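You operate a simulated robot arm through the tools that you are given. There is no shell and no other tool. Be economical: measure what you need, move in short steps, check, and stop when the job is done.

Carry out the task below with a simulated robot arm. There is one attempt and no reset: what you move stays moved.

JOB
Press the vent of the white block home.
Fine: green slide out again, block in the purple tray.

It is judged by the outcome, as a careful person would: the job done as asked, and still so three seconds after it is handed in. It fails if anything else is knocked over, pushed out of place, dropped, spilled or broken.

ROBOT AND FRAMES
A 7-joint arm with a two-finger parallel gripper, fixed in place. Base frame: the origin is at the foot of the arm, x ahead of it, y to its left, z up; the work surface is at about z = 0. Readings come in cm, degrees, newtons and seconds.
With the tool pointing down near the work surface it reaches from about 22 to 58 cm from the base axis. Its first joint turns from -66.0 to 66.0 degrees. Payload 2.5 kg.
The TCP is the grasp point between the finger pads, 2.3 cm short of the fingertips. In the tool frame z runs along the fingers and y along their closing line. The gripper opens to 9.4 cm. The fingers are 3.8 cm wide and 1 cm thick; the gripper's body (5.4 by 9.6 cm) begins 3.9 cm behind the TCP.
Orientation is that of the tool frame in the base frame, as a unit quaternion [w, x, y, z]. With the fingers straight down and closing along the base's y, the tool's x points along the base's -x, its y along +y and its z along -z.

CONTROLS
- The arm moves only by the tool move_arm. Its argument "deltas" is a list of rows, each an object of numbers (a shift or turn left out is 0, a gripper value left out holds the last): "tx", "ty", "tz": the shift along the tool's x, y, z in cm; "wx", "wy", "wz": the turn, a rotation vector about the tool's x, y, z in degrees; "claw": the finger opening in cm, from 0 to 9.4. In form: [{"tx": .., "ty": .., "tz": .., "wx": .., "wy": .., "wz": .., "claw": ..}, ...]. A call has 1 to 20 rows; each row is the pose to reach, as a shift and turn from the pose commanded when the call began, along the tool's axes at that moment. A row lasts 0.2 s, in which the tool goes at most 5 cm and 8.6 degrees; a call with a longer step from one row to the next is refused whole, and so is a gripper value outside its range. Where a pose cannot be reached the arm comes as near as it can. A force on the tool above 90 N (or 10 N above the force at the start of the call, whichever is more), or a blocked arm, ends the call early, and 0.2 s more pass. The fingers move at their own pace (about 10.8 cm/s each) and stop on an object; they squeeze with about 32 N. The grip force told is the motor's: it shows also when the fingers shut on nothing. Time passes only in rows, and 0.2 s behind the last, so rows that repeat a pose let the fingers close. It gives the time, the measured TCP pose, the force on the tool (base axes), the opening and the grip force at its end, in the units of the frame above (readings bear some noise), with the torque about the TCP (base axes, N m) and any sound that the robot's microphone picked up.
- Cameras (640 x 400 px; columns grow to the right, rows downward): "scene" is fixed at [12.34, -40.47, 56.32]; the picture's right is [0.82, -0.58, 0.00], its down [-0.22, -0.31, -0.93] and it looks along [0.53, 0.76, -0.38] (base axes); focal length 215 px, centre (320, 200). "wrist" rides on the gripper at [8.6, 1.6, -7.4] in the tool frame; the picture's right is [-0.18, 0.98, 0.00], its down [-0.58, -0.11, -0.81] and it looks along [-0.79, -0.15, 0.59] (tool axes); focal length 243 px, centre (320, 200). There is no depth. A picture from a camera that has moved, and an enlarged one, comes with that camera's place and axes in the base frame and with its lens.
- get_image(camera): a new picture of that camera. It takes no simulated time.
- inspect(camera, box): a new picture of the part [left, top, right, bottom] of that camera's present view, enlarged. It takes no simulated time.
- finish_job(): hands the job in; it is judged then, once.

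Go step by step. Nothing tells you positions but the pictures and the camera data: compare them with the known pose of the tool, close in by small moves and look again before you grip or let go. The budget is 120 turns and 84 pictures, counting those below and the enlarged ones. Unless the task says otherwise, let go and move clear before handing in, and close with one line.

The tools are called by a JSON object that holds its "fn" and its "kwargs". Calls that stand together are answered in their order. move_arm: Moves the arm, as the interface text tells. Its arguments: {"type":"object","properties":{"deltas":{"type":"array","items":{"type":"object","properties":{"tx":{"type":"number"},"ty":{"type":"number"},"tz":{"type":"number"},"wx":{"type":"number"},"wy":{"type":"number"},"wz":{"type":"number"},"claw":{"type":"number"}}}}},"required":["deltas"]} The other tools are called the same way: get_image (camera) takes a picture; inspect (camera, box) takes an enlarged picture of a part of a camera's view; finish_job () hands the job in.

At the start:

```text
clock: 0.0
eef_pos: [40.21, 0.47, 46.99]
ee_rot: [0.0, 0.0, 1.0, 0.001]
contact_force: [-0.1, 0.8, -0.4]
wrist_torque: [-0.02, 0.01, 0.02]
grip_width: 9.41
grip_force: 0.1
```

scene: 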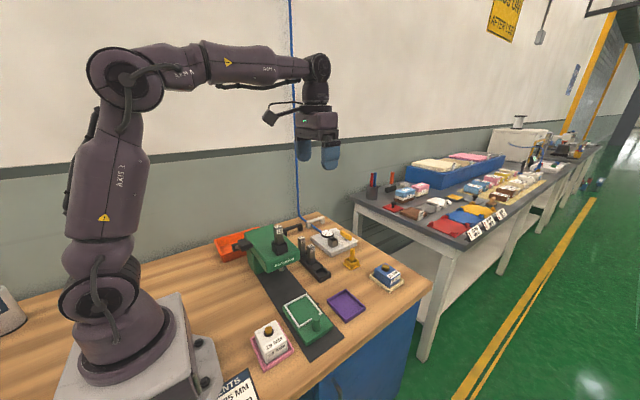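
wrist: 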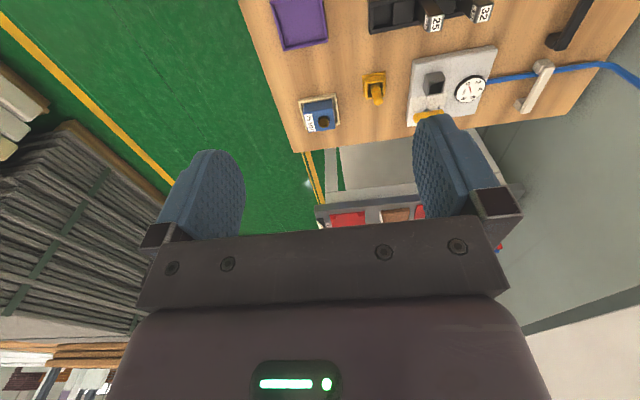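

I see a green press with a slide, a white block on a pink stand, and a purple tray. I'll enlarge the views to understand the parts.

{"fn": "inspect", "kwargs": {"camera": "scene", "box": [200, 210, 340, 300]}}

{"fn": "inspect", "kwargs": {"camera": "scene", "box": [240, 280, 380, 370]}}

{"fn": "inspect", "kwargs": {"camera": "scene", "box": [280, 210, 420, 300]}}

{"fn": "inspect", "kwargs": {"camera": "scene", "box": [180, 330, 300, 400]}}

```text
4.44 times, centred on (270, 255) of scene
camera zoom: at [12.34, -40.47, 56.32], right [0.82, -0.58, 0.0], down [-0.22, -0.31, -0.93], along [0.53, 0.76, -0.38], focal length 956 px, centre (542, -44)
```

zoom: 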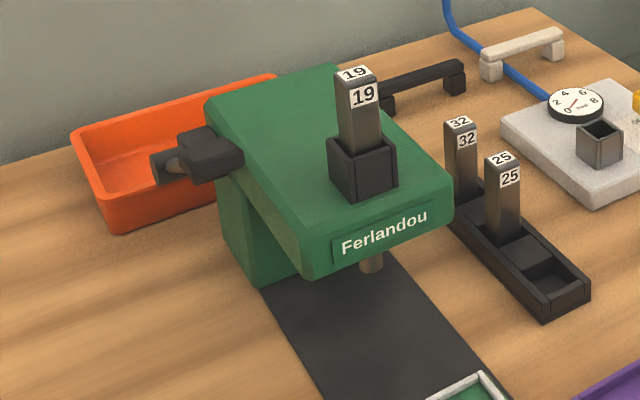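

```text
4.44 times, centred on (310, 325) of scene
camera zoom: at [12.34, -40.47, 56.32], right [0.82, -0.58, 0.0], down [-0.22, -0.31, -0.93], along [0.53, 0.76, -0.38], focal length 956 px, centre (364, -356)
```

zoom: 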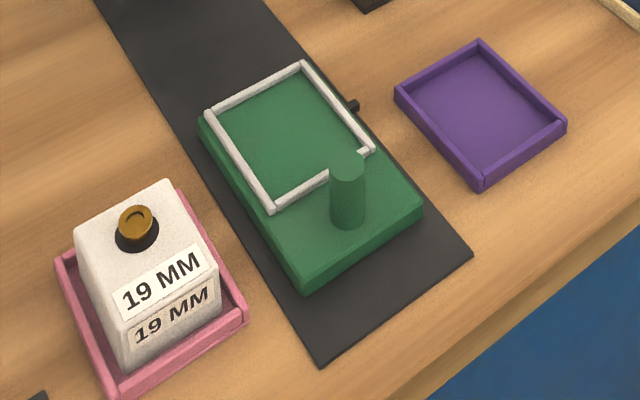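

```text
4.44 times, centred on (350, 255) of scene
camera zoom: at [12.34, -40.47, 56.32], right [0.82, -0.58, 0.0], down [-0.22, -0.31, -0.93], along [0.53, 0.76, -0.38], focal length 956 px, centre (187, -44)
```

zoom: 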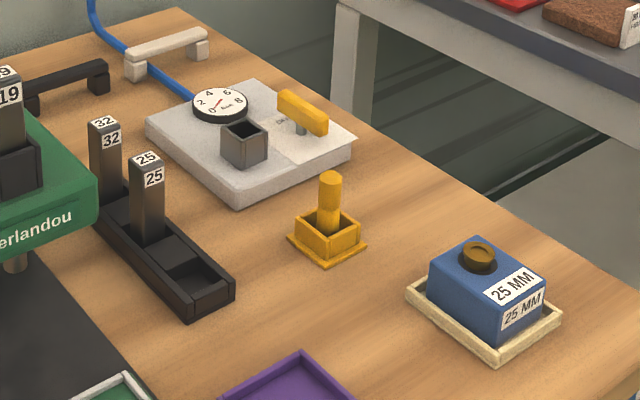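

```text
5.33 times, centred on (240, 365) of scene
camera zoom: at [12.34, -40.47, 56.32], right [0.82, -0.58, 0.0], down [-0.22, -0.31, -0.93], along [0.53, 0.76, -0.38], focal length 1147 px, centre (747, -680)
```

zoom: 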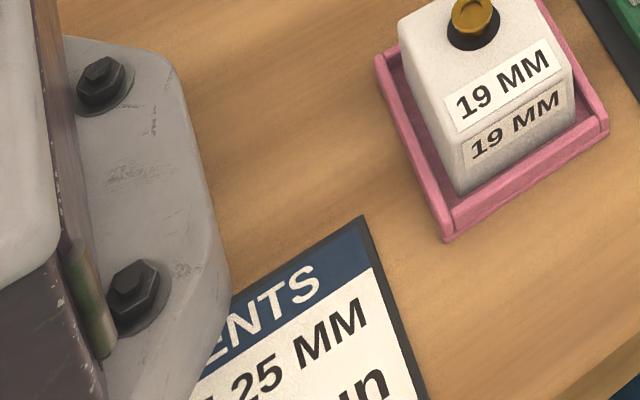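

The post in the press is marked 19 and the block is 19 MM, but there is a sign on the table near the base that I can't fully see. I'll turn the wrist camera back towards it and read it first.

{"fn": "move_arm", "kwargs": {"deltas": [{"wz": 8.5, "tx": 0.5, "ty": -0.6}, {"wz": 17, "tx": 1, "ty": -1.2}, {"wz": 25.5, "tx": 1.5, "ty": -1.8}, {"wz": 34, "tx": 2, "ty": -2.4}, {"wz": 42.5, "tx": 2.5, "ty": -3}, {"wz": 51, "tx": 3, "ty": -3.6}, {"wz": 59.5, "tx": 3.5, "ty": -4.2}, {"wz": 68, "tx": 4, "ty": -4.8}, {"wz": 76.5, "tx": 4.5, "ty": -5.4}, {"wz": 85, "tx": 5, "ty": -6}, {"wz": 93.5, "tx": 5.5, "ty": -6.6}, {"wz": 102, "tx": 6, "ty": -7.2}, {"wz": 110.5, "tx": 6.5, "ty": -7.8}, {"wz": 119, "tx": 7, "ty": -8.4}, {"wz": 127.5, "tx": 7.5, "ty": -9}, {"wz": 136, "tx": 8, "ty": -9.6}, {"wz": 144.5, "tx": 8.5, "ty": -10.2}, {"wz": 153, "tx": 9, "ty": -10.8}, {"wz": 161.5, "tx": 9.5, "ty": -11.4}, {"wz": 170, "tx": 10, "ty": -12}]}}

{"fn": "get_image", "kwargs": {"camera": "wrist"}}

```text
clock: 4.2
eef_pos: [30.1, -11.39, 47.22]
ee_rot: [-0.001, 0.996, 0.085, -0.001]
contact_force: [-0.6, -0.1, -0.8]
wrist_torque: [-0.04, 0.0, 0.0]
grip_width: 9.38
grip_force: 0.1
```

```text
77 pictures are left
camera wrist: at [38.97, -11.51, 54.54], right [-0.01, -1.0, 0.0], down [-0.59, 0.01, 0.81], along [-0.81, 0.01, -0.59], focal length 243 px, centre (320, 200)
```

wrist: 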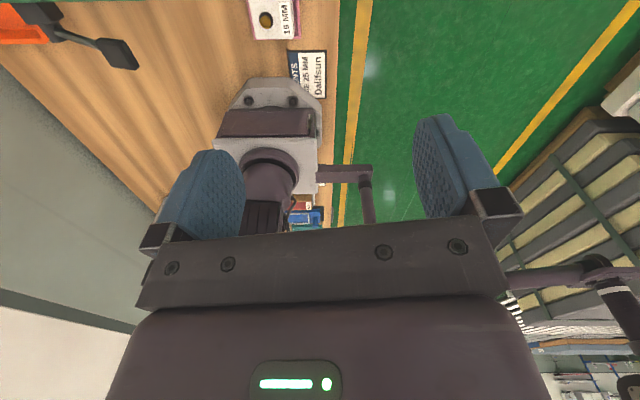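

{"fn": "inspect", "kwargs": {"camera": "wrist", "box": [270, 40, 350, 110]}}

{"fn": "inspect", "kwargs": {"camera": "wrist", "box": [0, 0, 160, 100]}}

```text
5.71 times, centred on (310, 75) of wrist
camera zoom: at [38.97, -11.51, 54.54], right [-0.01, -1.0, 0.0], down [-0.59, 0.01, 0.81], along [-0.81, 0.01, -0.59], focal length 1386 px, centre (377, 914)
```

zoom: 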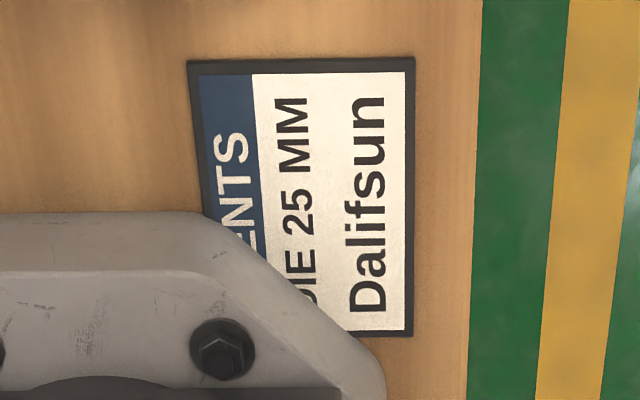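

```text
4.00 times, centred on (80, 50) of wrist
camera zoom: at [38.97, -11.51, 54.54], right [-0.01, -1.0, 0.0], down [-0.59, 0.01, 0.81], along [-0.81, 0.01, -0.59], focal length 970 px, centre (1280, 800)
```

zoom: 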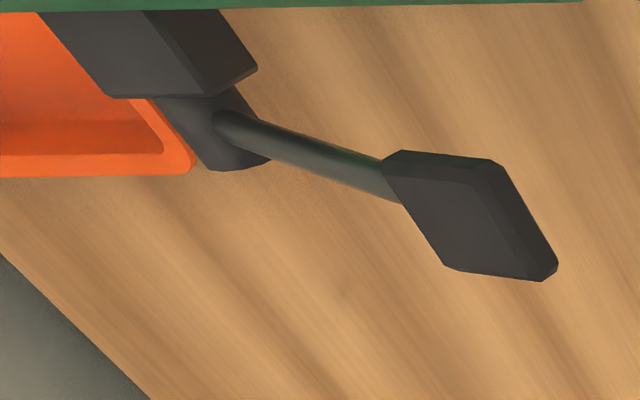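

The sign names a "Dalifsun" die rule, while this press is badged "Ferlandou". I'll look for more labels before deciding, starting with the wall sign and the gauge plate.

{"fn": "inspect", "kwargs": {"camera": "scene", "box": [480, 0, 560, 50]}}

{"fn": "inspect", "kwargs": {"camera": "scene", "box": [300, 215, 370, 260]}}

{"fn": "inspect", "kwargs": {"camera": "scene", "box": [230, 220, 300, 275]}}

{"fn": "inspect", "kwargs": {"camera": "wrist", "box": [230, 0, 330, 62]}}

```text
8.00 times, centred on (520, 25) of scene
camera zoom: at [12.34, -40.47, 56.32], right [0.82, -0.58, 0.0], down [-0.22, -0.31, -0.93], along [0.53, 0.76, -0.38], focal length 1720 px, centre (-1280, 1600)
```

zoom: 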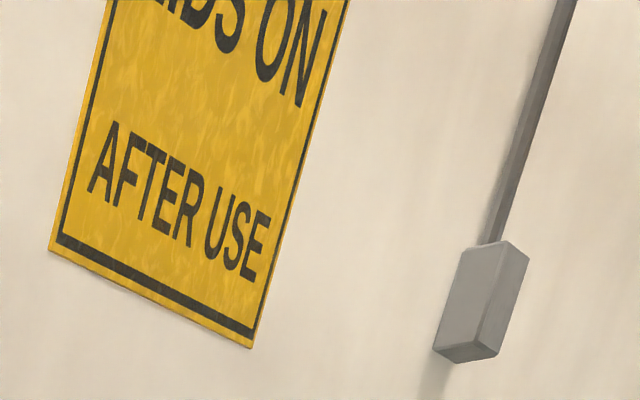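

```text
8.89 times, centred on (335, 238) of scene
camera zoom: at [12.34, -40.47, 56.32], right [0.82, -0.58, 0.0], down [-0.22, -0.31, -0.93], along [0.53, 0.76, -0.38], focal length 1911 px, centre (187, -133)
```

zoom: 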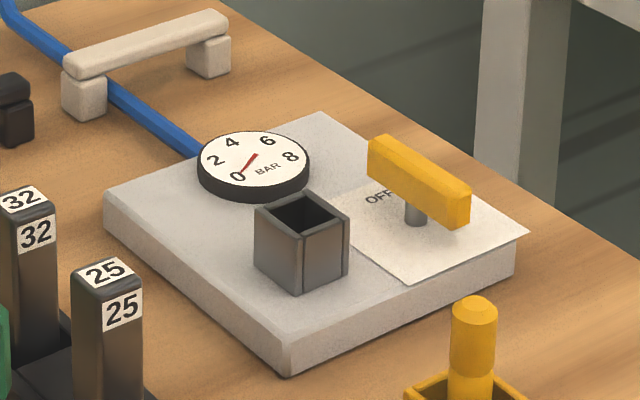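

```text
7.27 times, centred on (265, 248) of scene
camera zoom: at [12.34, -40.47, 56.32], right [0.82, -0.58, 0.0], down [-0.22, -0.31, -0.93], along [0.53, 0.76, -0.38], focal length 1564 px, centre (720, -146)
```

zoom: 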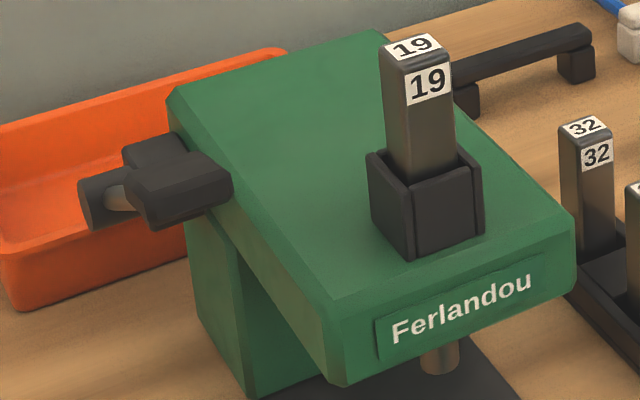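

```text
6.40 times, centred on (280, 31) of wrist
camera zoom: at [38.97, -11.51, 54.54], right [-0.01, -1.0, 0.0], down [-0.59, 0.01, 0.81], along [-0.81, 0.01, -0.59], focal length 1553 px, centre (576, 1282)
```

zoom: 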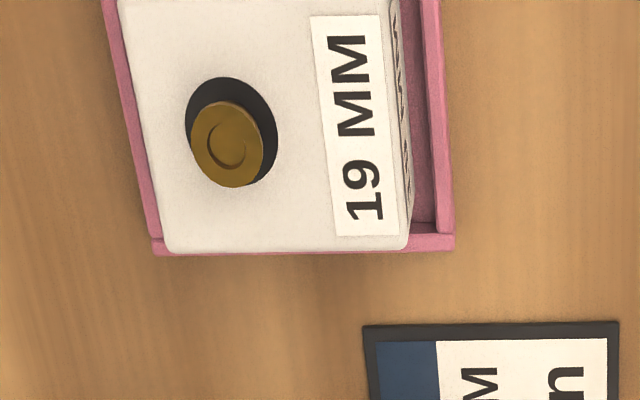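

The sign's brand differs from this press, so the block's own 19 MM marking and the 19 die already fitted should stand. The air valve reads OFF with the gauge at 0; I'll turn the camera back towards the bench for a closer look at the press and valve.

{"fn": "move_arm", "kwargs": {"deltas": [{"wz": -8.5}, {"wz": -17}, {"wz": -25.5}, {"wz": -34}, {"wz": -42.5}, {"wz": -51}, {"wz": -59.5}, {"wz": -68}, {"wz": -76.5}, {"wz": -85}, {"wz": -93.5, "tx": 0.8, "tz": 0.8}, {"wz": -102, "tx": 1.6, "tz": 1.6}, {"wz": -110.5, "tx": 2.4, "tz": 2.4}, {"wz": -119, "tx": 3.2, "tz": 3.2}, {"wz": -127.5, "tx": 4, "tz": 4}, {"wz": -136, "tx": 4.8, "tz": 4.8}, {"wz": -144.5, "tx": 5.6, "tz": 5.6}, {"wz": -153, "tx": 6.4, "tz": 6.4}, {"wz": -161.5, "tx": 7.2, "tz": 7.2}, {"wz": -170, "tx": 8, "ty": 1.4, "tz": 8}]}}

{"fn": "move_arm", "kwargs": {"deltas": [{"wz": -8.5, "tz": 1}, {"wz": -17, "tz": 2}, {"wz": -25.5, "tz": 3}, {"wz": -34, "tz": 4}, {"wz": -42.5, "tz": 5}, {"wz": -51, "tz": 6}, {"wz": -59.5, "tz": 7}, {"wz": -68, "tz": 8}, {"wz": -76.5, "tz": 9}, {"wz": -85, "tz": 10}, {"wz": -90, "tz": 10}]}}

{"fn": "get_image", "kwargs": {"camera": "wrist"}}

```text
clock: 8.4
eef_pos: [38.28, -11.27, 39.09]
ee_rot: [0.0, -0.001, 1.0, 0.0]
contact_force: [-0.8, 0.2, 0.3]
wrist_torque: [0.01, -0.02, -0.04]
grip_width: 9.41
grip_force: 0.1
```

```text
clock: 10.8
eef_pos: [38.24, -11.36, 28.98]
ee_rot: [0.0, 0.707, -0.707, 0.0]
contact_force: [0.3, 0.0, -0.2]
wrist_torque: [0.02, 0.02, 0.02]
grip_width: 9.4
grip_force: 0.1
```

```text
70 pictures are left
camera wrist: at [36.7, -20.05, 36.51], right [-0.98, 0.18, 0.0], down [0.11, 0.58, 0.81], along [0.15, 0.79, -0.59], focal length 243 px, centre (320, 200)
```

wrist: 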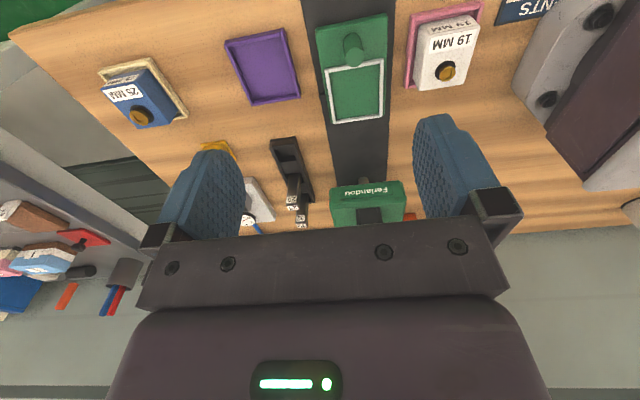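

The wrist view now shows block, slide, tray and press together. I'll enlarge to measure.

{"fn": "inspect", "kwargs": {"camera": "wrist", "box": [300, 0, 500, 125]}}

{"fn": "inspect", "kwargs": {"camera": "wrist", "box": [190, 125, 430, 240]}}

```text
3.20 times, centred on (400, 62) of wrist
camera zoom: at [36.7, -20.05, 36.51], right [-0.98, 0.18, 0.0], down [0.11, 0.58, 0.81], along [0.15, 0.79, -0.59], focal length 776 px, centre (64, 640)
```

zoom: 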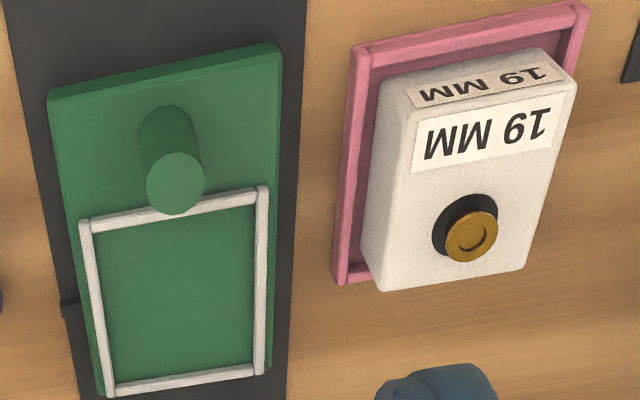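

```text
2.67 times, centred on (310, 182) of wrist
camera zoom: at [36.7, -20.05, 36.51], right [-0.98, 0.18, 0.0], down [0.11, 0.58, 0.81], along [0.15, 0.79, -0.59], focal length 647 px, centre (347, 247)
```

zoom: 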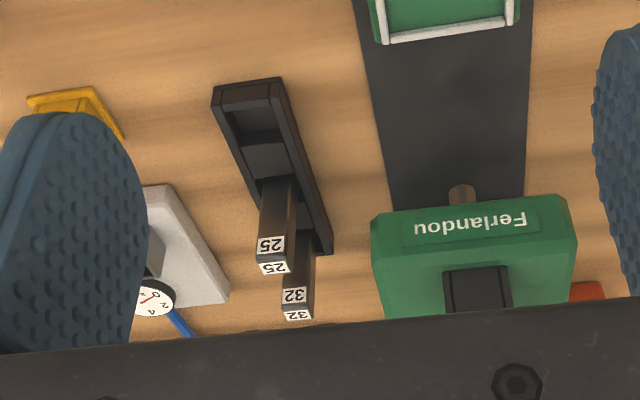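

The valve plate and yellow parts (x≈66) are out of reach, and the press has a hand lever with its paddle at about (24.8, 15.2, 20.5), so it is worked by lever. The block is at about (23.7, -3.2) with its top at z≈4.3; I'll go above it.

{"fn": "move_arm", "kwargs": {"deltas": [{"tx": -1.6, "ty": 2.9, "tz": 1}, {"tx": -3.2, "ty": 5.8, "tz": 3}, {"tx": -4.8, "ty": 8.7, "tz": 6}, {"tx": -6.4, "ty": 11.6, "tz": 9}, {"tx": -8.1, "ty": 14.5, "tz": 12}, {"tx": -8.1, "ty": 14.5, "tz": 15}, {"tx": -8.1, "ty": 14.5, "tz": 15}]}}

{"fn": "get_image", "kwargs": {"camera": "wrist"}}

{"fn": "inspect", "kwargs": {"camera": "scene", "box": [200, 270, 360, 370]}}

```text
clock: 12.4
eef_pos: [23.67, -3.28, 14.1]
ee_rot: [0.0, -0.707, 0.707, 0.0]
contact_force: [-0.8, -0.3, 0.3]
wrist_torque: [0.0, 0.0, -0.02]
grip_width: 9.38
grip_force: 0.0
```

```text
67 pictures are left
camera wrist: at [22.17, -11.93, 21.54], right [-0.98, 0.18, 0.0], down [0.11, 0.58, 0.81], along [0.15, 0.79, -0.59], focal length 243 px, centre (320, 200)
```

wrist: 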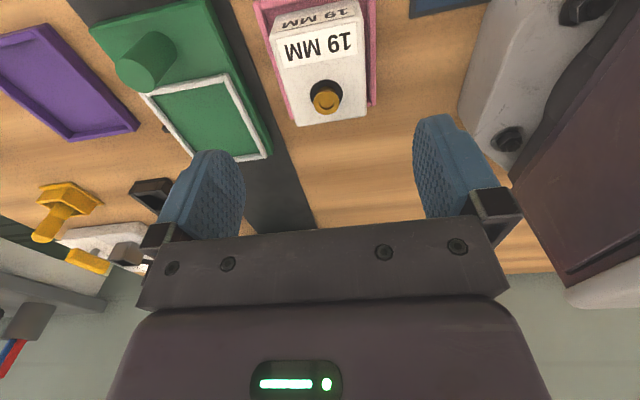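

```text
4.00 times, centred on (280, 320) of scene
camera zoom: at [12.34, -40.47, 56.32], right [0.82, -0.58, 0.0], down [-0.22, -0.31, -0.93], along [0.53, 0.76, -0.38], focal length 860 px, centre (480, -280)
```

zoom: 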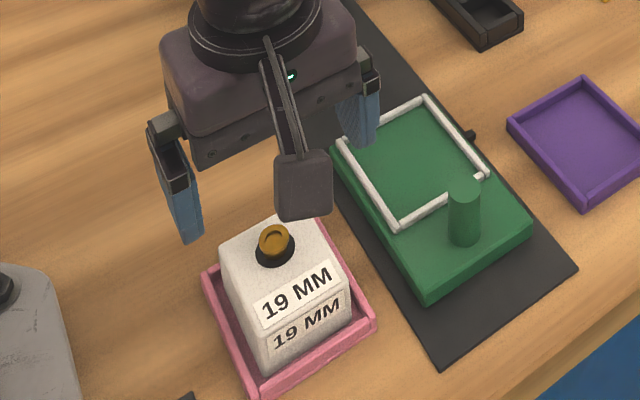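

The gripper is over the block and it appears square to the base axes or nearly so. I'll enlarge to check its yaw and centre.

{"fn": "inspect", "kwargs": {"camera": "wrist", "box": [220, 0, 400, 135]}}

```text
2.96 times, centred on (310, 68) of wrist
camera zoom: at [22.17, -11.93, 21.54], right [-0.98, 0.18, 0.0], down [0.11, 0.58, 0.81], along [0.15, 0.79, -0.59], focal length 719 px, centre (350, 593)
```

zoom: 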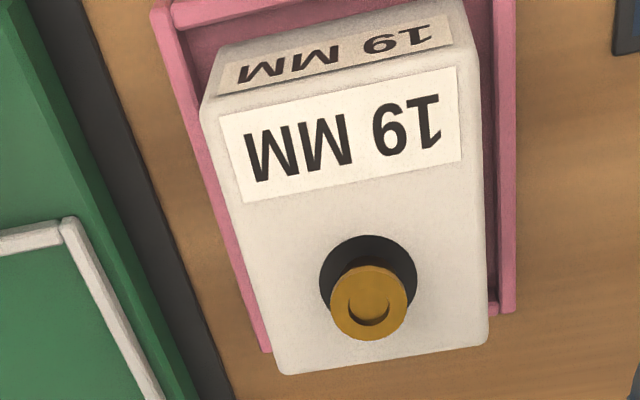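

The block's top spans x 20.7–26.4 and y -6.4–0.3, unrotated. I'll descend to z≈4.1, keeping the fingertips above the pink rim, and grip.

{"fn": "move_arm", "kwargs": {"deltas": [{"tx": -0.25, "ty": 0.05, "tz": 2.5}, {"tx": -0.25, "ty": 0.05, "tz": 5}, {"tx": -0.25, "ty": 0.05, "tz": 7}, {"tx": -0.25, "ty": 0.05, "tz": 8.5}, {"tx": -0.25, "ty": 0.05, "tz": 9.5}, {"tx": -0.25, "ty": 0.05, "tz": 10}, {"tx": -0.25, "ty": 0.05, "tz": 10}]}}

{"fn": "inspect", "kwargs": {"camera": "scene", "box": [200, 270, 360, 370]}}

{"fn": "get_image", "kwargs": {"camera": "wrist"}}

```text
clock: 14.0
eef_pos: [23.67, -2.95, 4.08]
ee_rot: [0.0, -0.707, 0.707, 0.0]
contact_force: [0.1, 0.3, 0.1]
wrist_torque: [-0.02, -0.01, -0.02]
grip_width: 9.43
grip_force: 0.0
```

```text
4.00 times, centred on (280, 320) of scene
camera zoom: at [12.34, -40.47, 56.32], right [0.82, -0.58, 0.0], down [-0.22, -0.31, -0.93], along [0.53, 0.76, -0.38], focal length 860 px, centre (480, -280)
```

zoom: 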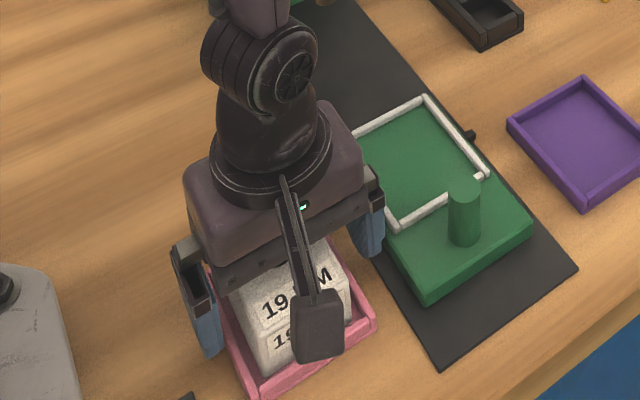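

```text
63 pictures are left
camera wrist: at [22.2, -11.65, 11.51], right [-0.98, 0.18, 0.0], down [0.11, 0.58, 0.81], along [0.15, 0.79, -0.59], focal length 243 px, centre (320, 200)
```

wrist: 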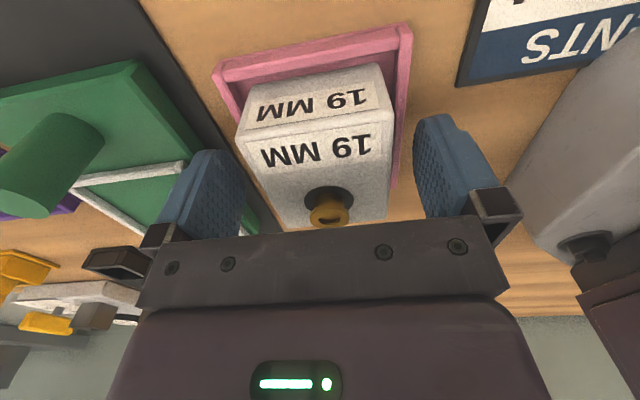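

Fingers straddle the block evenly and stay clear of the rim. Closing, then a small lift to test.

{"fn": "move_arm", "kwargs": {"deltas": [{"claw": 5}, {"claw": 4.5}, {"claw": 4.5}, {"claw": 4.5}]}}

{"fn": "move_arm", "kwargs": {"deltas": [{"tz": -0.5}, {"tz": -1.5}, {"tz": -3}, {"tz": -5}, {"tz": -5}]}}

{"fn": "get_image", "kwargs": {"camera": "wrist"}}

{"fn": "inspect", "kwargs": {"camera": "scene", "box": [200, 270, 360, 370]}}

```text
clock: 15.0
eef_pos: [23.73, -3.1, 4.12]
ee_rot: [0.0, -0.707, 0.707, 0.0]
contact_force: [0.1, 0.2, 0.6]
wrist_torque: [-0.01, 0.0, 0.03]
grip_width: 5.97
grip_force: 31.8
```

```text
clock: 16.2
eef_pos: [23.72, -3.03, 9.07]
ee_rot: [0.001, 0.707, -0.707, 0.0]
contact_force: [-0.5, -0.1, 0.2]
wrist_torque: [0.0, 0.02, 0.03]
grip_width: 4.49
grip_force: 0.0
```

```text
62 pictures are left
camera wrist: at [22.2, -11.63, 16.51], right [-0.98, 0.18, 0.0], down [0.11, 0.58, 0.81], along [0.15, 0.79, -0.59], focal length 243 px, centre (320, 200)
```

wrist: 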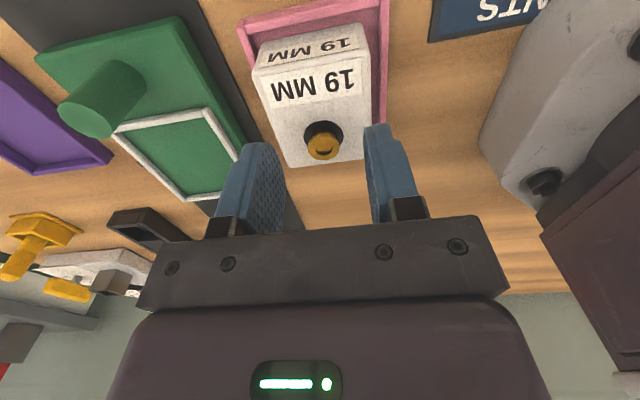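

```text
4.00 times, centred on (280, 320) of scene
camera zoom: at [12.34, -40.47, 56.32], right [0.82, -0.58, 0.0], down [-0.22, -0.31, -0.93], along [0.53, 0.76, -0.38], focal length 860 px, centre (480, -280)
```

zoom: 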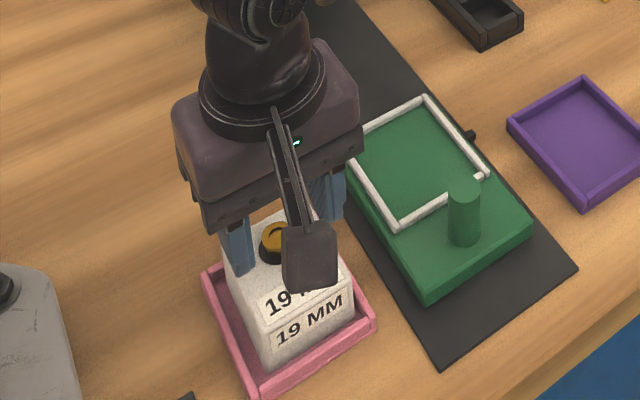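

The fingers slid up off the block; it stayed put in its stand. I'll open, go a bit lower with force watching, close fully and lift gently.

{"fn": "move_arm", "kwargs": {"deltas": [{"claw": 9.4}, {"claw": 9.4}, {"claw": 9.4}]}}

{"fn": "get_image", "kwargs": {"camera": "wrist"}}

{"fn": "move_arm", "kwargs": {"deltas": [{"tz": 2}, {"tz": 4}, {"tz": 5}, {"tz": 5.2}, {"tz": 5.4}, {"tz": 5.4}]}}

{"fn": "inspect", "kwargs": {"camera": "scene", "box": [230, 305, 310, 370]}}

```text
clock: 17.0
eef_pos: [23.76, -2.99, 9.02]
ee_rot: [0.001, -0.707, 0.707, 0.0]
contact_force: [-0.2, 0.3, 0.3]
wrist_torque: [0.01, -0.03, 0.02]
grip_width: 9.41
grip_force: 0.1
```

```text
60 pictures are left
camera wrist: at [22.2, -11.64, 16.49], right [-0.98, 0.18, 0.0], down [0.11, 0.58, 0.81], along [0.15, 0.79, -0.59], focal length 243 px, centre (320, 200)
```

wrist: 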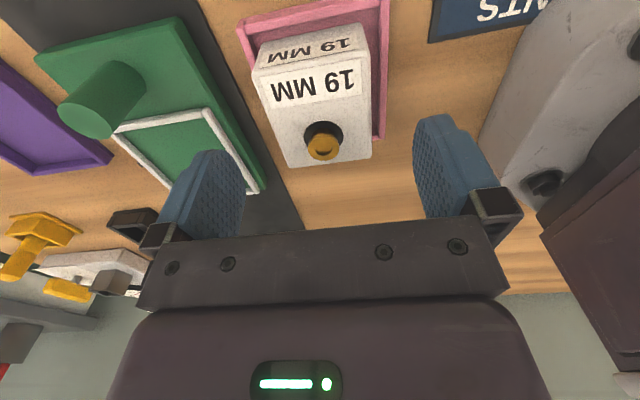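

```text
clock: 18.4
eef_pos: [23.77, -3.1, 3.6]
ee_rot: [0.0, 0.708, -0.706, 0.0]
contact_force: [-0.3, 0.7, 0.2]
wrist_torque: [0.02, 0.01, -0.02]
grip_width: 9.41
grip_force: 0.1
```

```text
6.15 times, centred on (270, 338) of scene
camera zoom: at [12.34, -40.47, 56.32], right [0.82, -0.58, 0.0], down [-0.22, -0.31, -0.93], along [0.53, 0.76, -0.38], focal length 1323 px, centre (628, -646)
```

zoom: 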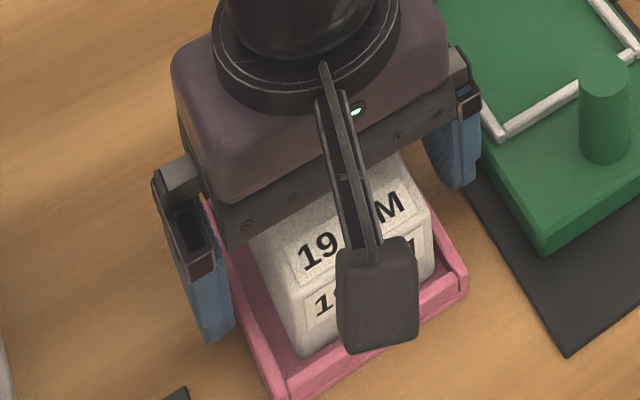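

No contact yet at z≈3.6. I'll close gradually to see whether the tips clear the rim.

{"fn": "move_arm", "kwargs": {"deltas": [{"claw": 8.4}, {"claw": 7.4}, {"claw": 6.8}, {"claw": 6.8}]}}

{"fn": "inspect", "kwargs": {"camera": "wrist", "box": [130, 0, 500, 240]}}

```text
clock: 19.4
eef_pos: [23.62, -3.03, 3.49]
ee_rot: [0.002, 0.707, -0.707, -0.001]
contact_force: [-16.5, 1.5, -5.3]
wrist_torque: [-0.07, 0.86, -0.07]
grip_width: 8.19
grip_force: 45.5
```

```text
1.67 times, centred on (315, 120) of wrist
camera zoom: at [22.01, -11.64, 11.08], right [-0.98, 0.18, 0.01], down [0.11, 0.58, 0.81], along [0.14, 0.79, -0.59], focal length 404 px, centre (328, 333)
```

zoom: 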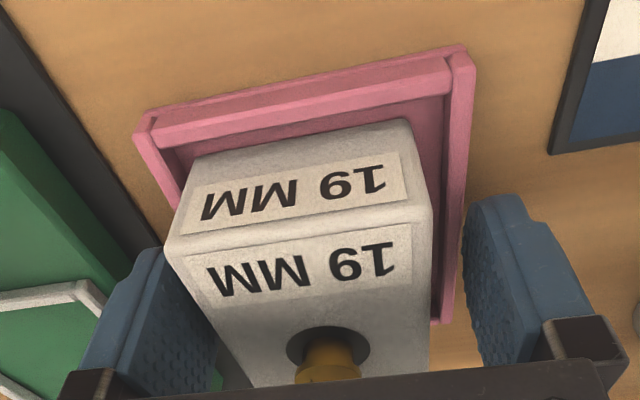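

The tips meet the pink rim (8.2 cm wide), so its top is between 1.3 and 1.8. I'll open, rise to z≈3.95 and try a slow lift from there.

{"fn": "move_arm", "kwargs": {"deltas": [{"claw": 9.4}, {"claw": 9.4}, {"claw": 9.4, "tz": -0.2}, {"claw": 9.4, "tz": -0.4}, {"claw": 9.4, "tz": -0.4}]}}

{"fn": "get_image", "kwargs": {"camera": "wrist"}}

{"fn": "move_arm", "kwargs": {"deltas": [{"claw": 8.4}, {"claw": 7.2}, {"claw": 7.2}]}}

```text
clock: 20.6
eef_pos: [23.68, -3.14, 4.06]
ee_rot: [0.0, 0.708, -0.706, 0.0]
contact_force: [0.6, 0.3, 0.0]
wrist_torque: [0.0, 0.01, -0.01]
grip_width: 9.39
grip_force: 0.0
```

```text
57 pictures are left
camera wrist: at [22.15, -11.66, 11.51], right [-0.98, 0.18, 0.0], down [0.11, 0.58, 0.81], along [0.15, 0.79, -0.59], focal length 243 px, centre (320, 200)
```

wrist: 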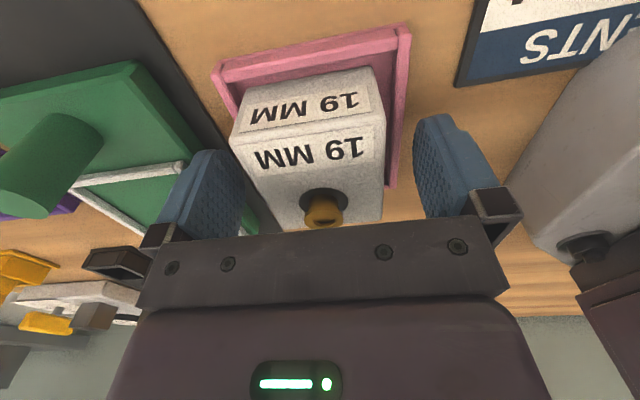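

```text
clock: 21.4
eef_pos: [23.73, -3.02, 4.01]
ee_rot: [0.0, -0.707, 0.708, 0.0]
contact_force: [0.1, -0.1, -0.5]
wrist_torque: [0.02, -0.01, 0.02]
grip_width: 7.21
grip_force: 0.0
```

The stand hasn't moved; the block shifted a couple of millimetres within it. Now closing above the rim and lifting slowly while reading the force.

{"fn": "move_arm", "kwargs": {"deltas": [{"claw": 6}, {"claw": 4}, {"claw": 2}, {"claw": 2}, {"claw": 2}]}}

{"fn": "move_arm", "kwargs": {"deltas": [{"tz": -0.05}, {"tz": -0.1}, {"tz": -0.15}, {"tz": -0.2}, {"tz": -0.25}, {"tz": -0.3}]}}

```text
clock: 22.6
eef_pos: [23.74, -2.95, 4.11]
ee_rot: [0.0, 0.707, -0.707, 0.0]
contact_force: [1.2, 0.3, 0.2]
wrist_torque: [0.0, 0.0, -0.01]
grip_width: 5.97
grip_force: 32.0
```

```text
clock: 24.0
eef_pos: [23.72, -3.07, 4.47]
ee_rot: [-0.001, 0.708, -0.707, 0.001]
contact_force: [0.3, -0.1, -1.0]
wrist_torque: [0.01, -0.01, 0.02]
grip_width: 5.96
grip_force: 31.7
```

The opening held at 5.96 through the small lift. Looking to see if the block rose.

{"fn": "inspect", "kwargs": {"camera": "wrist", "box": [130, 0, 500, 240]}}

{"fn": "move_arm", "kwargs": {"deltas": [{"tz": -0.1}, {"tz": -0.2}, {"tz": -0.3}, {"tz": -0.4}, {"tz": -0.5}, {"tz": -0.6}, {"tz": -0.7}]}}

{"fn": "inspect", "kwargs": {"camera": "wrist", "box": [130, 0, 500, 240]}}

```text
1.67 times, centred on (315, 120) of wrist
camera zoom: at [22.15, -11.65, 11.84], right [-0.98, 0.18, 0.0], down [0.11, 0.58, 0.81], along [0.15, 0.79, -0.59], focal length 404 px, centre (328, 333)
```

zoom: 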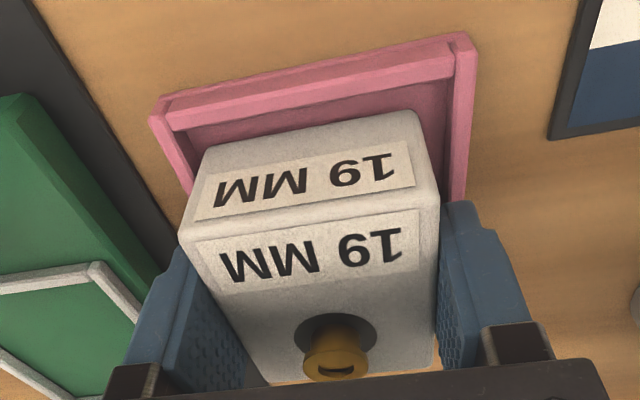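

```text
clock: 25.6
eef_pos: [23.8, -3.16, 4.96]
ee_rot: [0.0, -0.707, 0.708, 0.0]
contact_force: [0.2, 0.1, -1.1]
wrist_torque: [0.0, -0.05, -0.02]
grip_width: 5.93
grip_force: 31.9
```

```text
1.67 times, centred on (315, 120) of wrist
camera zoom: at [22.15, -11.67, 12.47], right [-0.98, 0.18, 0.0], down [0.11, 0.58, 0.81], along [0.15, 0.79, -0.59], focal length 404 px, centre (328, 333)
```

zoom: 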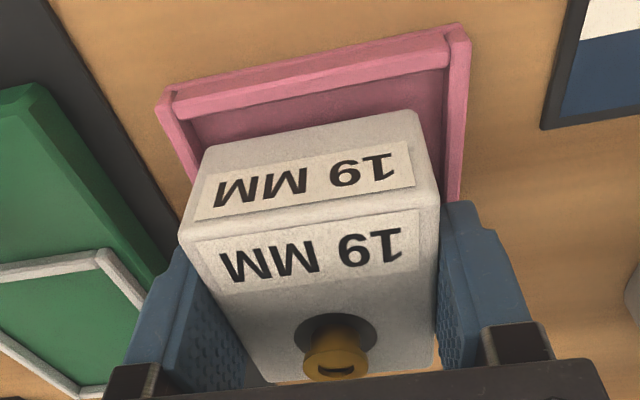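

The block is held now and clear of the floor of its stand. I'll keep lifting smoothly.

{"fn": "move_arm", "kwargs": {"deltas": [{"tz": -0.1}, {"tz": -0.25}, {"tz": -0.45}, {"tz": -0.7}, {"tz": -1}, {"tz": -1.3}, {"tz": -1.6}, {"tz": -1.9}, {"tz": -2.2}, {"tz": -2.5}, {"tz": -2.8}, {"tz": -3.1}, {"tz": -3.4}, {"tz": -3.7}, {"tz": -3.95}, {"tz": -4.15}, {"tz": -4.3}, {"tz": -4.4}]}}

{"fn": "get_image", "kwargs": {"camera": "wrist"}}

{"fn": "inspect", "kwargs": {"camera": "scene", "box": [200, 270, 360, 370]}}

```text
clock: 29.4
eef_pos: [23.69, -3.03, 9.4]
ee_rot: [0.0, 0.707, -0.707, 0.0]
contact_force: [-0.7, -0.8, -0.4]
wrist_torque: [0.01, -0.01, 0.01]
grip_width: 5.93
grip_force: 31.9
```

```text
54 pictures are left
camera wrist: at [22.14, -11.64, 16.95], right [-0.98, 0.18, 0.0], down [0.11, 0.58, 0.81], along [0.15, 0.79, -0.59], focal length 243 px, centre (320, 200)
```

wrist: 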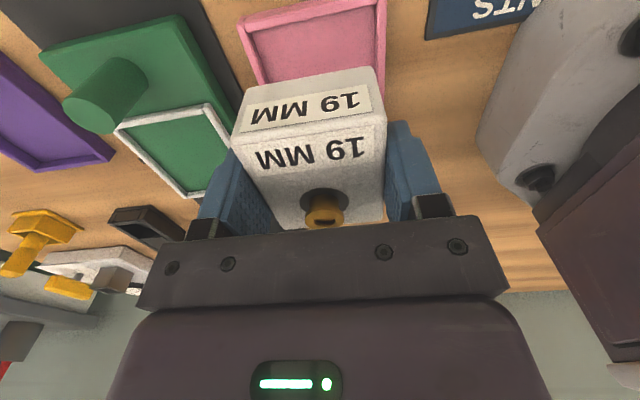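

```text
4.00 times, centred on (280, 320) of scene
camera zoom: at [12.34, -40.47, 56.32], right [0.82, -0.58, 0.0], down [-0.22, -0.31, -0.93], along [0.53, 0.76, -0.38], focal length 860 px, centre (480, -280)
```

zoom: 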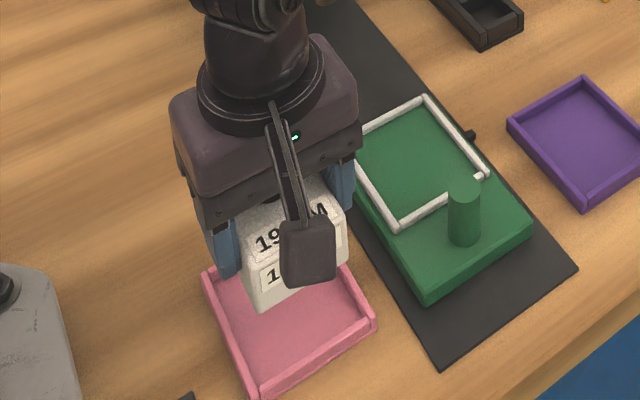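

The block is held level and centred on the tool. Next I'll carry it gently over the slide's nest, a bit higher to clear the knob.

{"fn": "move_arm", "kwargs": {"deltas": [{"tz": -0.2, "tx": -0.2}, {"tz": -0.5, "tx": -0.5}, {"tz": -0.9, "tx": -0.9}, {"tz": -1.3, "tx": -1.4, "ty": -0.2}, {"tz": -1.6, "tx": -1.9, "ty": -0.6}, {"tz": -1.8, "tx": -2.4, "ty": -1.2}, {"tz": -2, "tx": -2.8, "ty": -2}, {"tz": -2, "tx": -3.1, "ty": -2.9}, {"tz": -2, "tx": -3.3, "ty": -3.9}, {"tz": -2, "tx": -3.4, "ty": -4.9}, {"tz": -2, "tx": -3.4, "ty": -5.9}, {"tz": -2, "tx": -3.4, "ty": -6.9}, {"tz": -2, "tx": -3.4, "ty": -7.9}, {"tz": -2, "tx": -3.4, "ty": -8.8}, {"tz": -2, "tx": -3.4, "ty": -9.6}, {"tz": -2, "tx": -3.4, "ty": -10.3}, {"tz": -2, "tx": -3.4, "ty": -10.8}, {"tz": -2, "tx": -3.4, "ty": -11.1}, {"tz": -2, "tx": -3.4, "ty": -11.3}]}}

{"fn": "get_image", "kwargs": {"camera": "wrist"}}

{"fn": "inspect", "kwargs": {"camera": "scene", "box": [240, 270, 400, 370]}}

```text
clock: 33.4
eef_pos: [35.14, 0.5, 11.4]
ee_rot: [-0.001, 0.707, -0.707, 0.0]
contact_force: [-0.3, 0.4, -1.3]
wrist_torque: [0.01, -0.01, 0.01]
grip_width: 5.96
grip_force: 32.1
```

```text
52 pictures are left
camera wrist: at [33.51, -8.25, 18.88], right [-0.98, 0.18, 0.0], down [0.11, 0.58, 0.81], along [0.15, 0.79, -0.59], focal length 243 px, centre (320, 200)
```

wrist: 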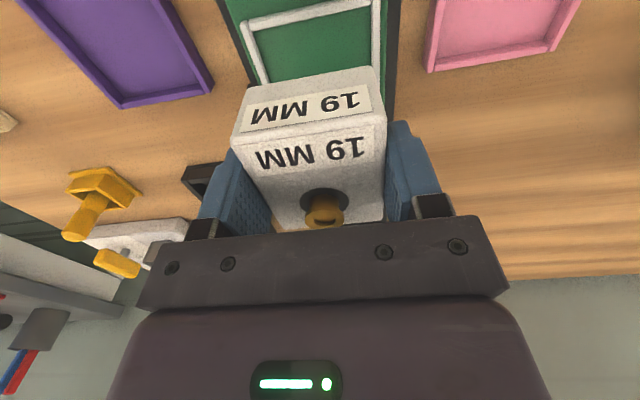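

```text
4.00 times, centred on (320, 320) of scene
camera zoom: at [12.34, -40.47, 56.32], right [0.82, -0.58, 0.0], down [-0.22, -0.31, -0.93], along [0.53, 0.76, -0.38], focal length 860 px, centre (320, -280)
```

zoom: 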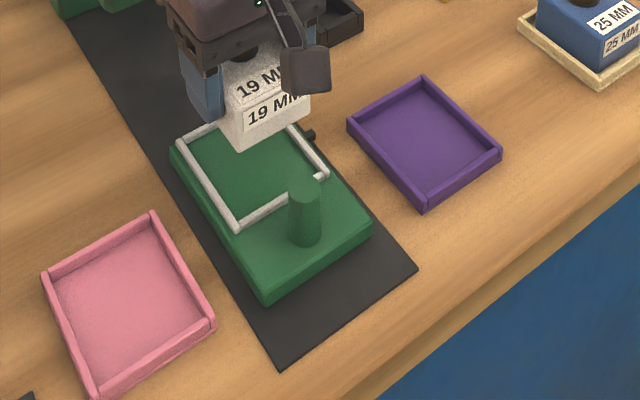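

{"fn": "inspect", "kwargs": {"camera": "wrist", "box": [210, 0, 410, 125]}}

```text
3.20 times, centred on (310, 62) of wrist
camera zoom: at [33.51, -8.25, 18.88], right [-0.98, 0.18, 0.0], down [0.11, 0.58, 0.81], along [0.15, 0.79, -0.59], focal length 776 px, centre (352, 640)
```

zoom: 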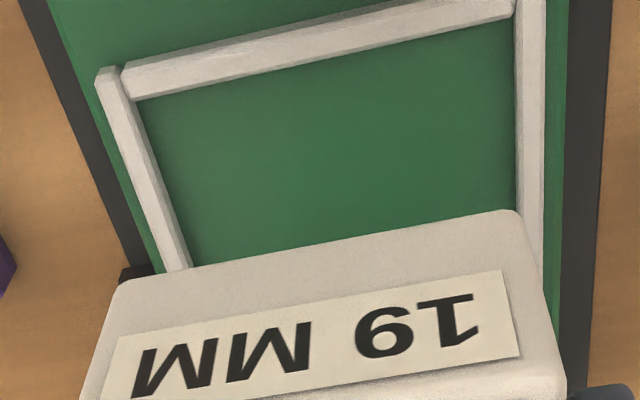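

The nest's inner opening is about x 31.6–38.5, y -3.5–4.2, centred at (35.05, 0.35), and the tool is already nearly over it. Descending to just above the rim.

{"fn": "move_arm", "kwargs": {"deltas": [{"tz": 0.2, "ty": 0.06}, {"tz": 0.5, "ty": 0.06}, {"tz": 0.9, "ty": 0.06}, {"tz": 1.3, "ty": 0.06}, {"tz": 1.7, "ty": 0.06}, {"tz": 2.1, "ty": 0.06}, {"tz": 2.5, "ty": 0.06}, {"tz": 2.9, "ty": 0.06}, {"tz": 3.3, "ty": 0.06}, {"tz": 3.7, "ty": 0.06}, {"tz": 4.1, "ty": 0.06}, {"tz": 4.4, "ty": 0.06}, {"tz": 4.6, "ty": 0.06}, {"tz": 4.7, "ty": 0.06}]}}

{"fn": "inspect", "kwargs": {"camera": "wrist", "box": [190, 0, 430, 150]}}

{"fn": "inspect", "kwargs": {"camera": "scene", "box": [260, 270, 360, 332]}}

```text
clock: 36.4
eef_pos: [35.0, 0.39, 6.78]
ee_rot: [0.0, 0.708, -0.707, 0.001]
contact_force: [-0.4, -0.9, -0.7]
wrist_torque: [-0.01, -0.02, -0.02]
grip_width: 5.95
grip_force: 31.9
```

```text
2.67 times, centred on (310, 75) of wrist
camera zoom: at [33.44, -8.24, 14.22], right [-0.98, 0.18, 0.0], down [0.11, 0.58, 0.81], along [0.15, 0.79, -0.59], focal length 647 px, centre (347, 533)
```

zoom: 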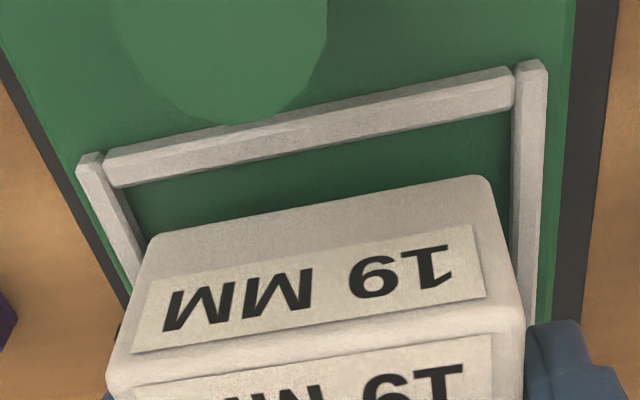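

```text
6.40 times, centred on (310, 301) of scene
camera zoom: at [12.34, -40.47, 56.32], right [0.82, -0.58, 0.0], down [-0.22, -0.31, -0.93], along [0.53, 0.76, -0.38], focal length 1376 px, centre (384, -446)
```

zoom: 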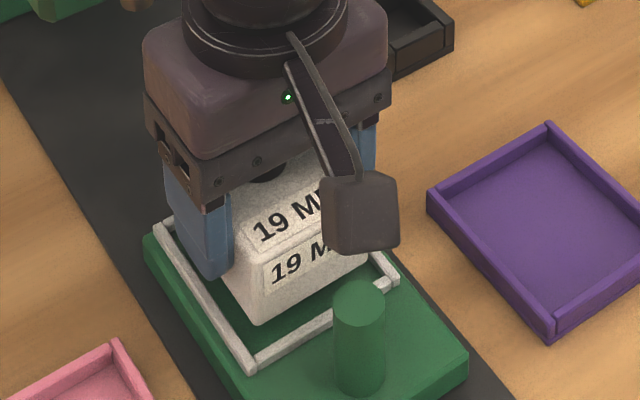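

The block is square over the nest but appears a touch towards +y; I'll shift 0.25 cm back and lower gently until it lands.

{"fn": "move_arm", "kwargs": {"deltas": [{"tx": 0.1}, {"tx": 0.25}, {"tx": 0.25, "tz": 0.15}, {"tx": 0.25, "tz": 0.3}, {"tx": 0.25, "tz": 0.45}, {"tx": 0.25, "tz": 0.6}, {"tx": 0.25, "tz": 0.7}, {"tx": 0.25, "tz": 0.8}]}}

{"fn": "inspect", "kwargs": {"camera": "wrist", "box": [190, 0, 430, 150]}}

```text
clock: 38.2
eef_pos: [34.96, 0.17, 5.91]
ee_rot: [0.0, -0.706, 0.708, 0.0]
contact_force: [0.1, 0.1, -1.2]
wrist_torque: [0.0, -0.01, 0.01]
grip_width: 5.95
grip_force: 32.0
```

```text
2.67 times, centred on (310, 75) of wrist
camera zoom: at [33.42, -8.48, 13.39], right [-0.98, 0.18, 0.0], down [0.11, 0.58, 0.81], along [0.15, 0.79, -0.59], focal length 647 px, centre (347, 533)
```

zoom: 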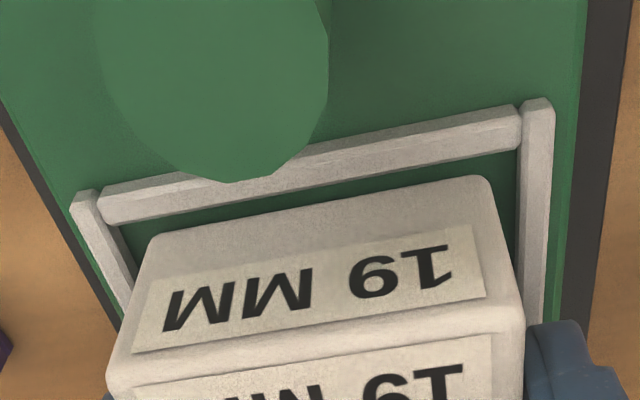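

Still clear and well aligned, with no contact. Continuing down in small steps.

{"fn": "move_arm", "kwargs": {"deltas": [{"tz": 0.1}, {"tz": 0.2}, {"tz": 0.3}, {"tz": 0.35}, {"tz": 0.35}]}}

{"fn": "inspect", "kwargs": {"camera": "wrist", "box": [190, 0, 430, 150]}}

```text
clock: 39.4
eef_pos: [35.03, 0.14, 5.66]
ee_rot: [0.0, -0.707, 0.707, 0.0]
contact_force: [-7.9, -0.5, 19.1]
wrist_torque: [0.16, 0.22, 0.03]
grip_width: 5.97
grip_force: 31.6
```

```text
2.67 times, centred on (310, 75) of wrist
camera zoom: at [33.4, -8.48, 13.1], right [-0.98, 0.18, 0.0], down [0.11, 0.58, 0.81], along [0.15, 0.79, -0.59], focal length 647 px, centre (347, 533)
```

zoom: 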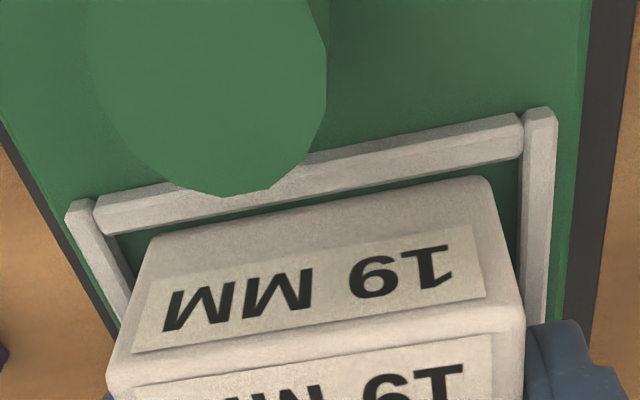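

Contact at z≈5.66 matches the expected nest floor height, and the block's foot is inside all visible rims. Easing up slightly and releasing.

{"fn": "move_arm", "kwargs": {"deltas": [{"tz": -0.1}, {"tz": -0.1, "claw": 6.4}, {"tz": -0.1, "claw": 7.4}, {"tz": -0.1, "claw": 7.6}]}}

{"fn": "inspect", "kwargs": {"camera": "wrist", "box": [150, 0, 470, 200]}}

{"fn": "inspect", "kwargs": {"camera": "scene", "box": [260, 270, 360, 332]}}

```text
clock: 40.4
eef_pos: [34.93, 0.1, 5.74]
ee_rot: [0.0, 0.707, -0.707, -0.001]
contact_force: [-0.1, 0.1, 0.0]
wrist_torque: [0.0, 0.03, -0.04]
grip_width: 7.6
grip_force: 0.3
```

```text
2.00 times, centred on (310, 100) of wrist
camera zoom: at [33.42, -8.5, 13.17], right [-0.98, 0.18, 0.0], down [0.11, 0.58, 0.81], along [0.15, 0.79, -0.59], focal length 485 px, centre (340, 400)
```

zoom: 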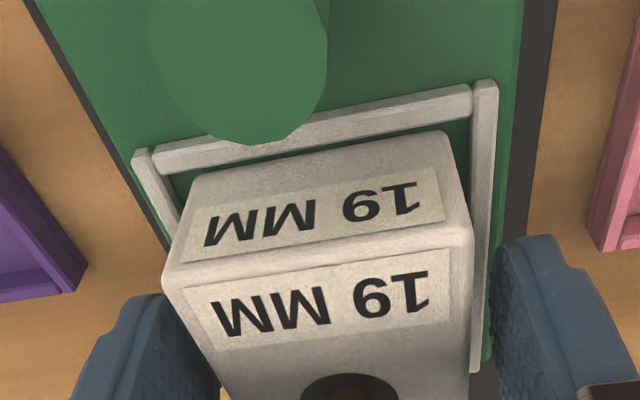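

```text
6.40 times, centred on (310, 301) of scene
camera zoom: at [12.34, -40.47, 56.32], right [0.82, -0.58, 0.0], down [-0.22, -0.31, -0.93], along [0.53, 0.76, -0.38], focal length 1376 px, centre (384, -446)
```

zoom: 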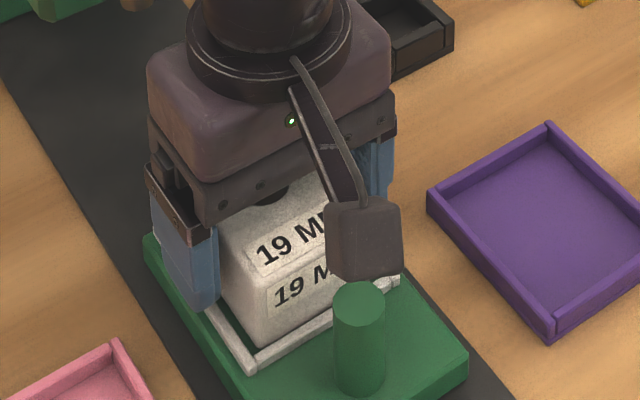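

The block has settled in the nest. Rising straight up to check it and locate the knob.

{"fn": "move_arm", "kwargs": {"deltas": [{"tz": -0.5}, {"tz": -1.5}, {"tz": -3}, {"tz": -5}, {"tz": -7}, {"tz": -9}, {"tz": -9}]}}

{"fn": "get_image", "kwargs": {"camera": "wrist"}}

{"fn": "inspect", "kwargs": {"camera": "wrist", "box": [200, 0, 400, 150]}}

```text
clock: 42.0
eef_pos: [34.82, 0.1, 14.81]
ee_rot: [0.0, 0.707, -0.707, 0.001]
contact_force: [0.3, 0.4, 0.0]
wrist_torque: [0.01, -0.01, 0.0]
grip_width: 7.61
grip_force: 0.1
```

```text
43 pictures are left
camera wrist: at [33.36, -8.53, 22.25], right [-0.98, 0.18, 0.0], down [0.11, 0.58, 0.81], along [0.15, 0.79, -0.59], focal length 243 px, centre (320, 200)
```

wrist: 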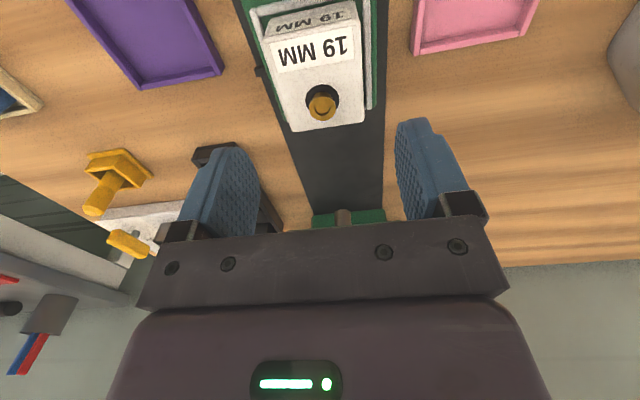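

```text
2.67 times, centred on (300, 75) of wrist
camera zoom: at [33.36, -8.53, 22.25], right [-0.98, 0.18, 0.0], down [0.11, 0.58, 0.81], along [0.15, 0.79, -0.59], focal length 647 px, centre (373, 533)
```

zoom: 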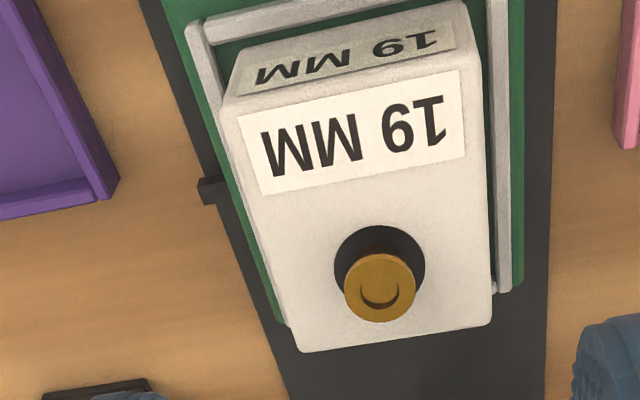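

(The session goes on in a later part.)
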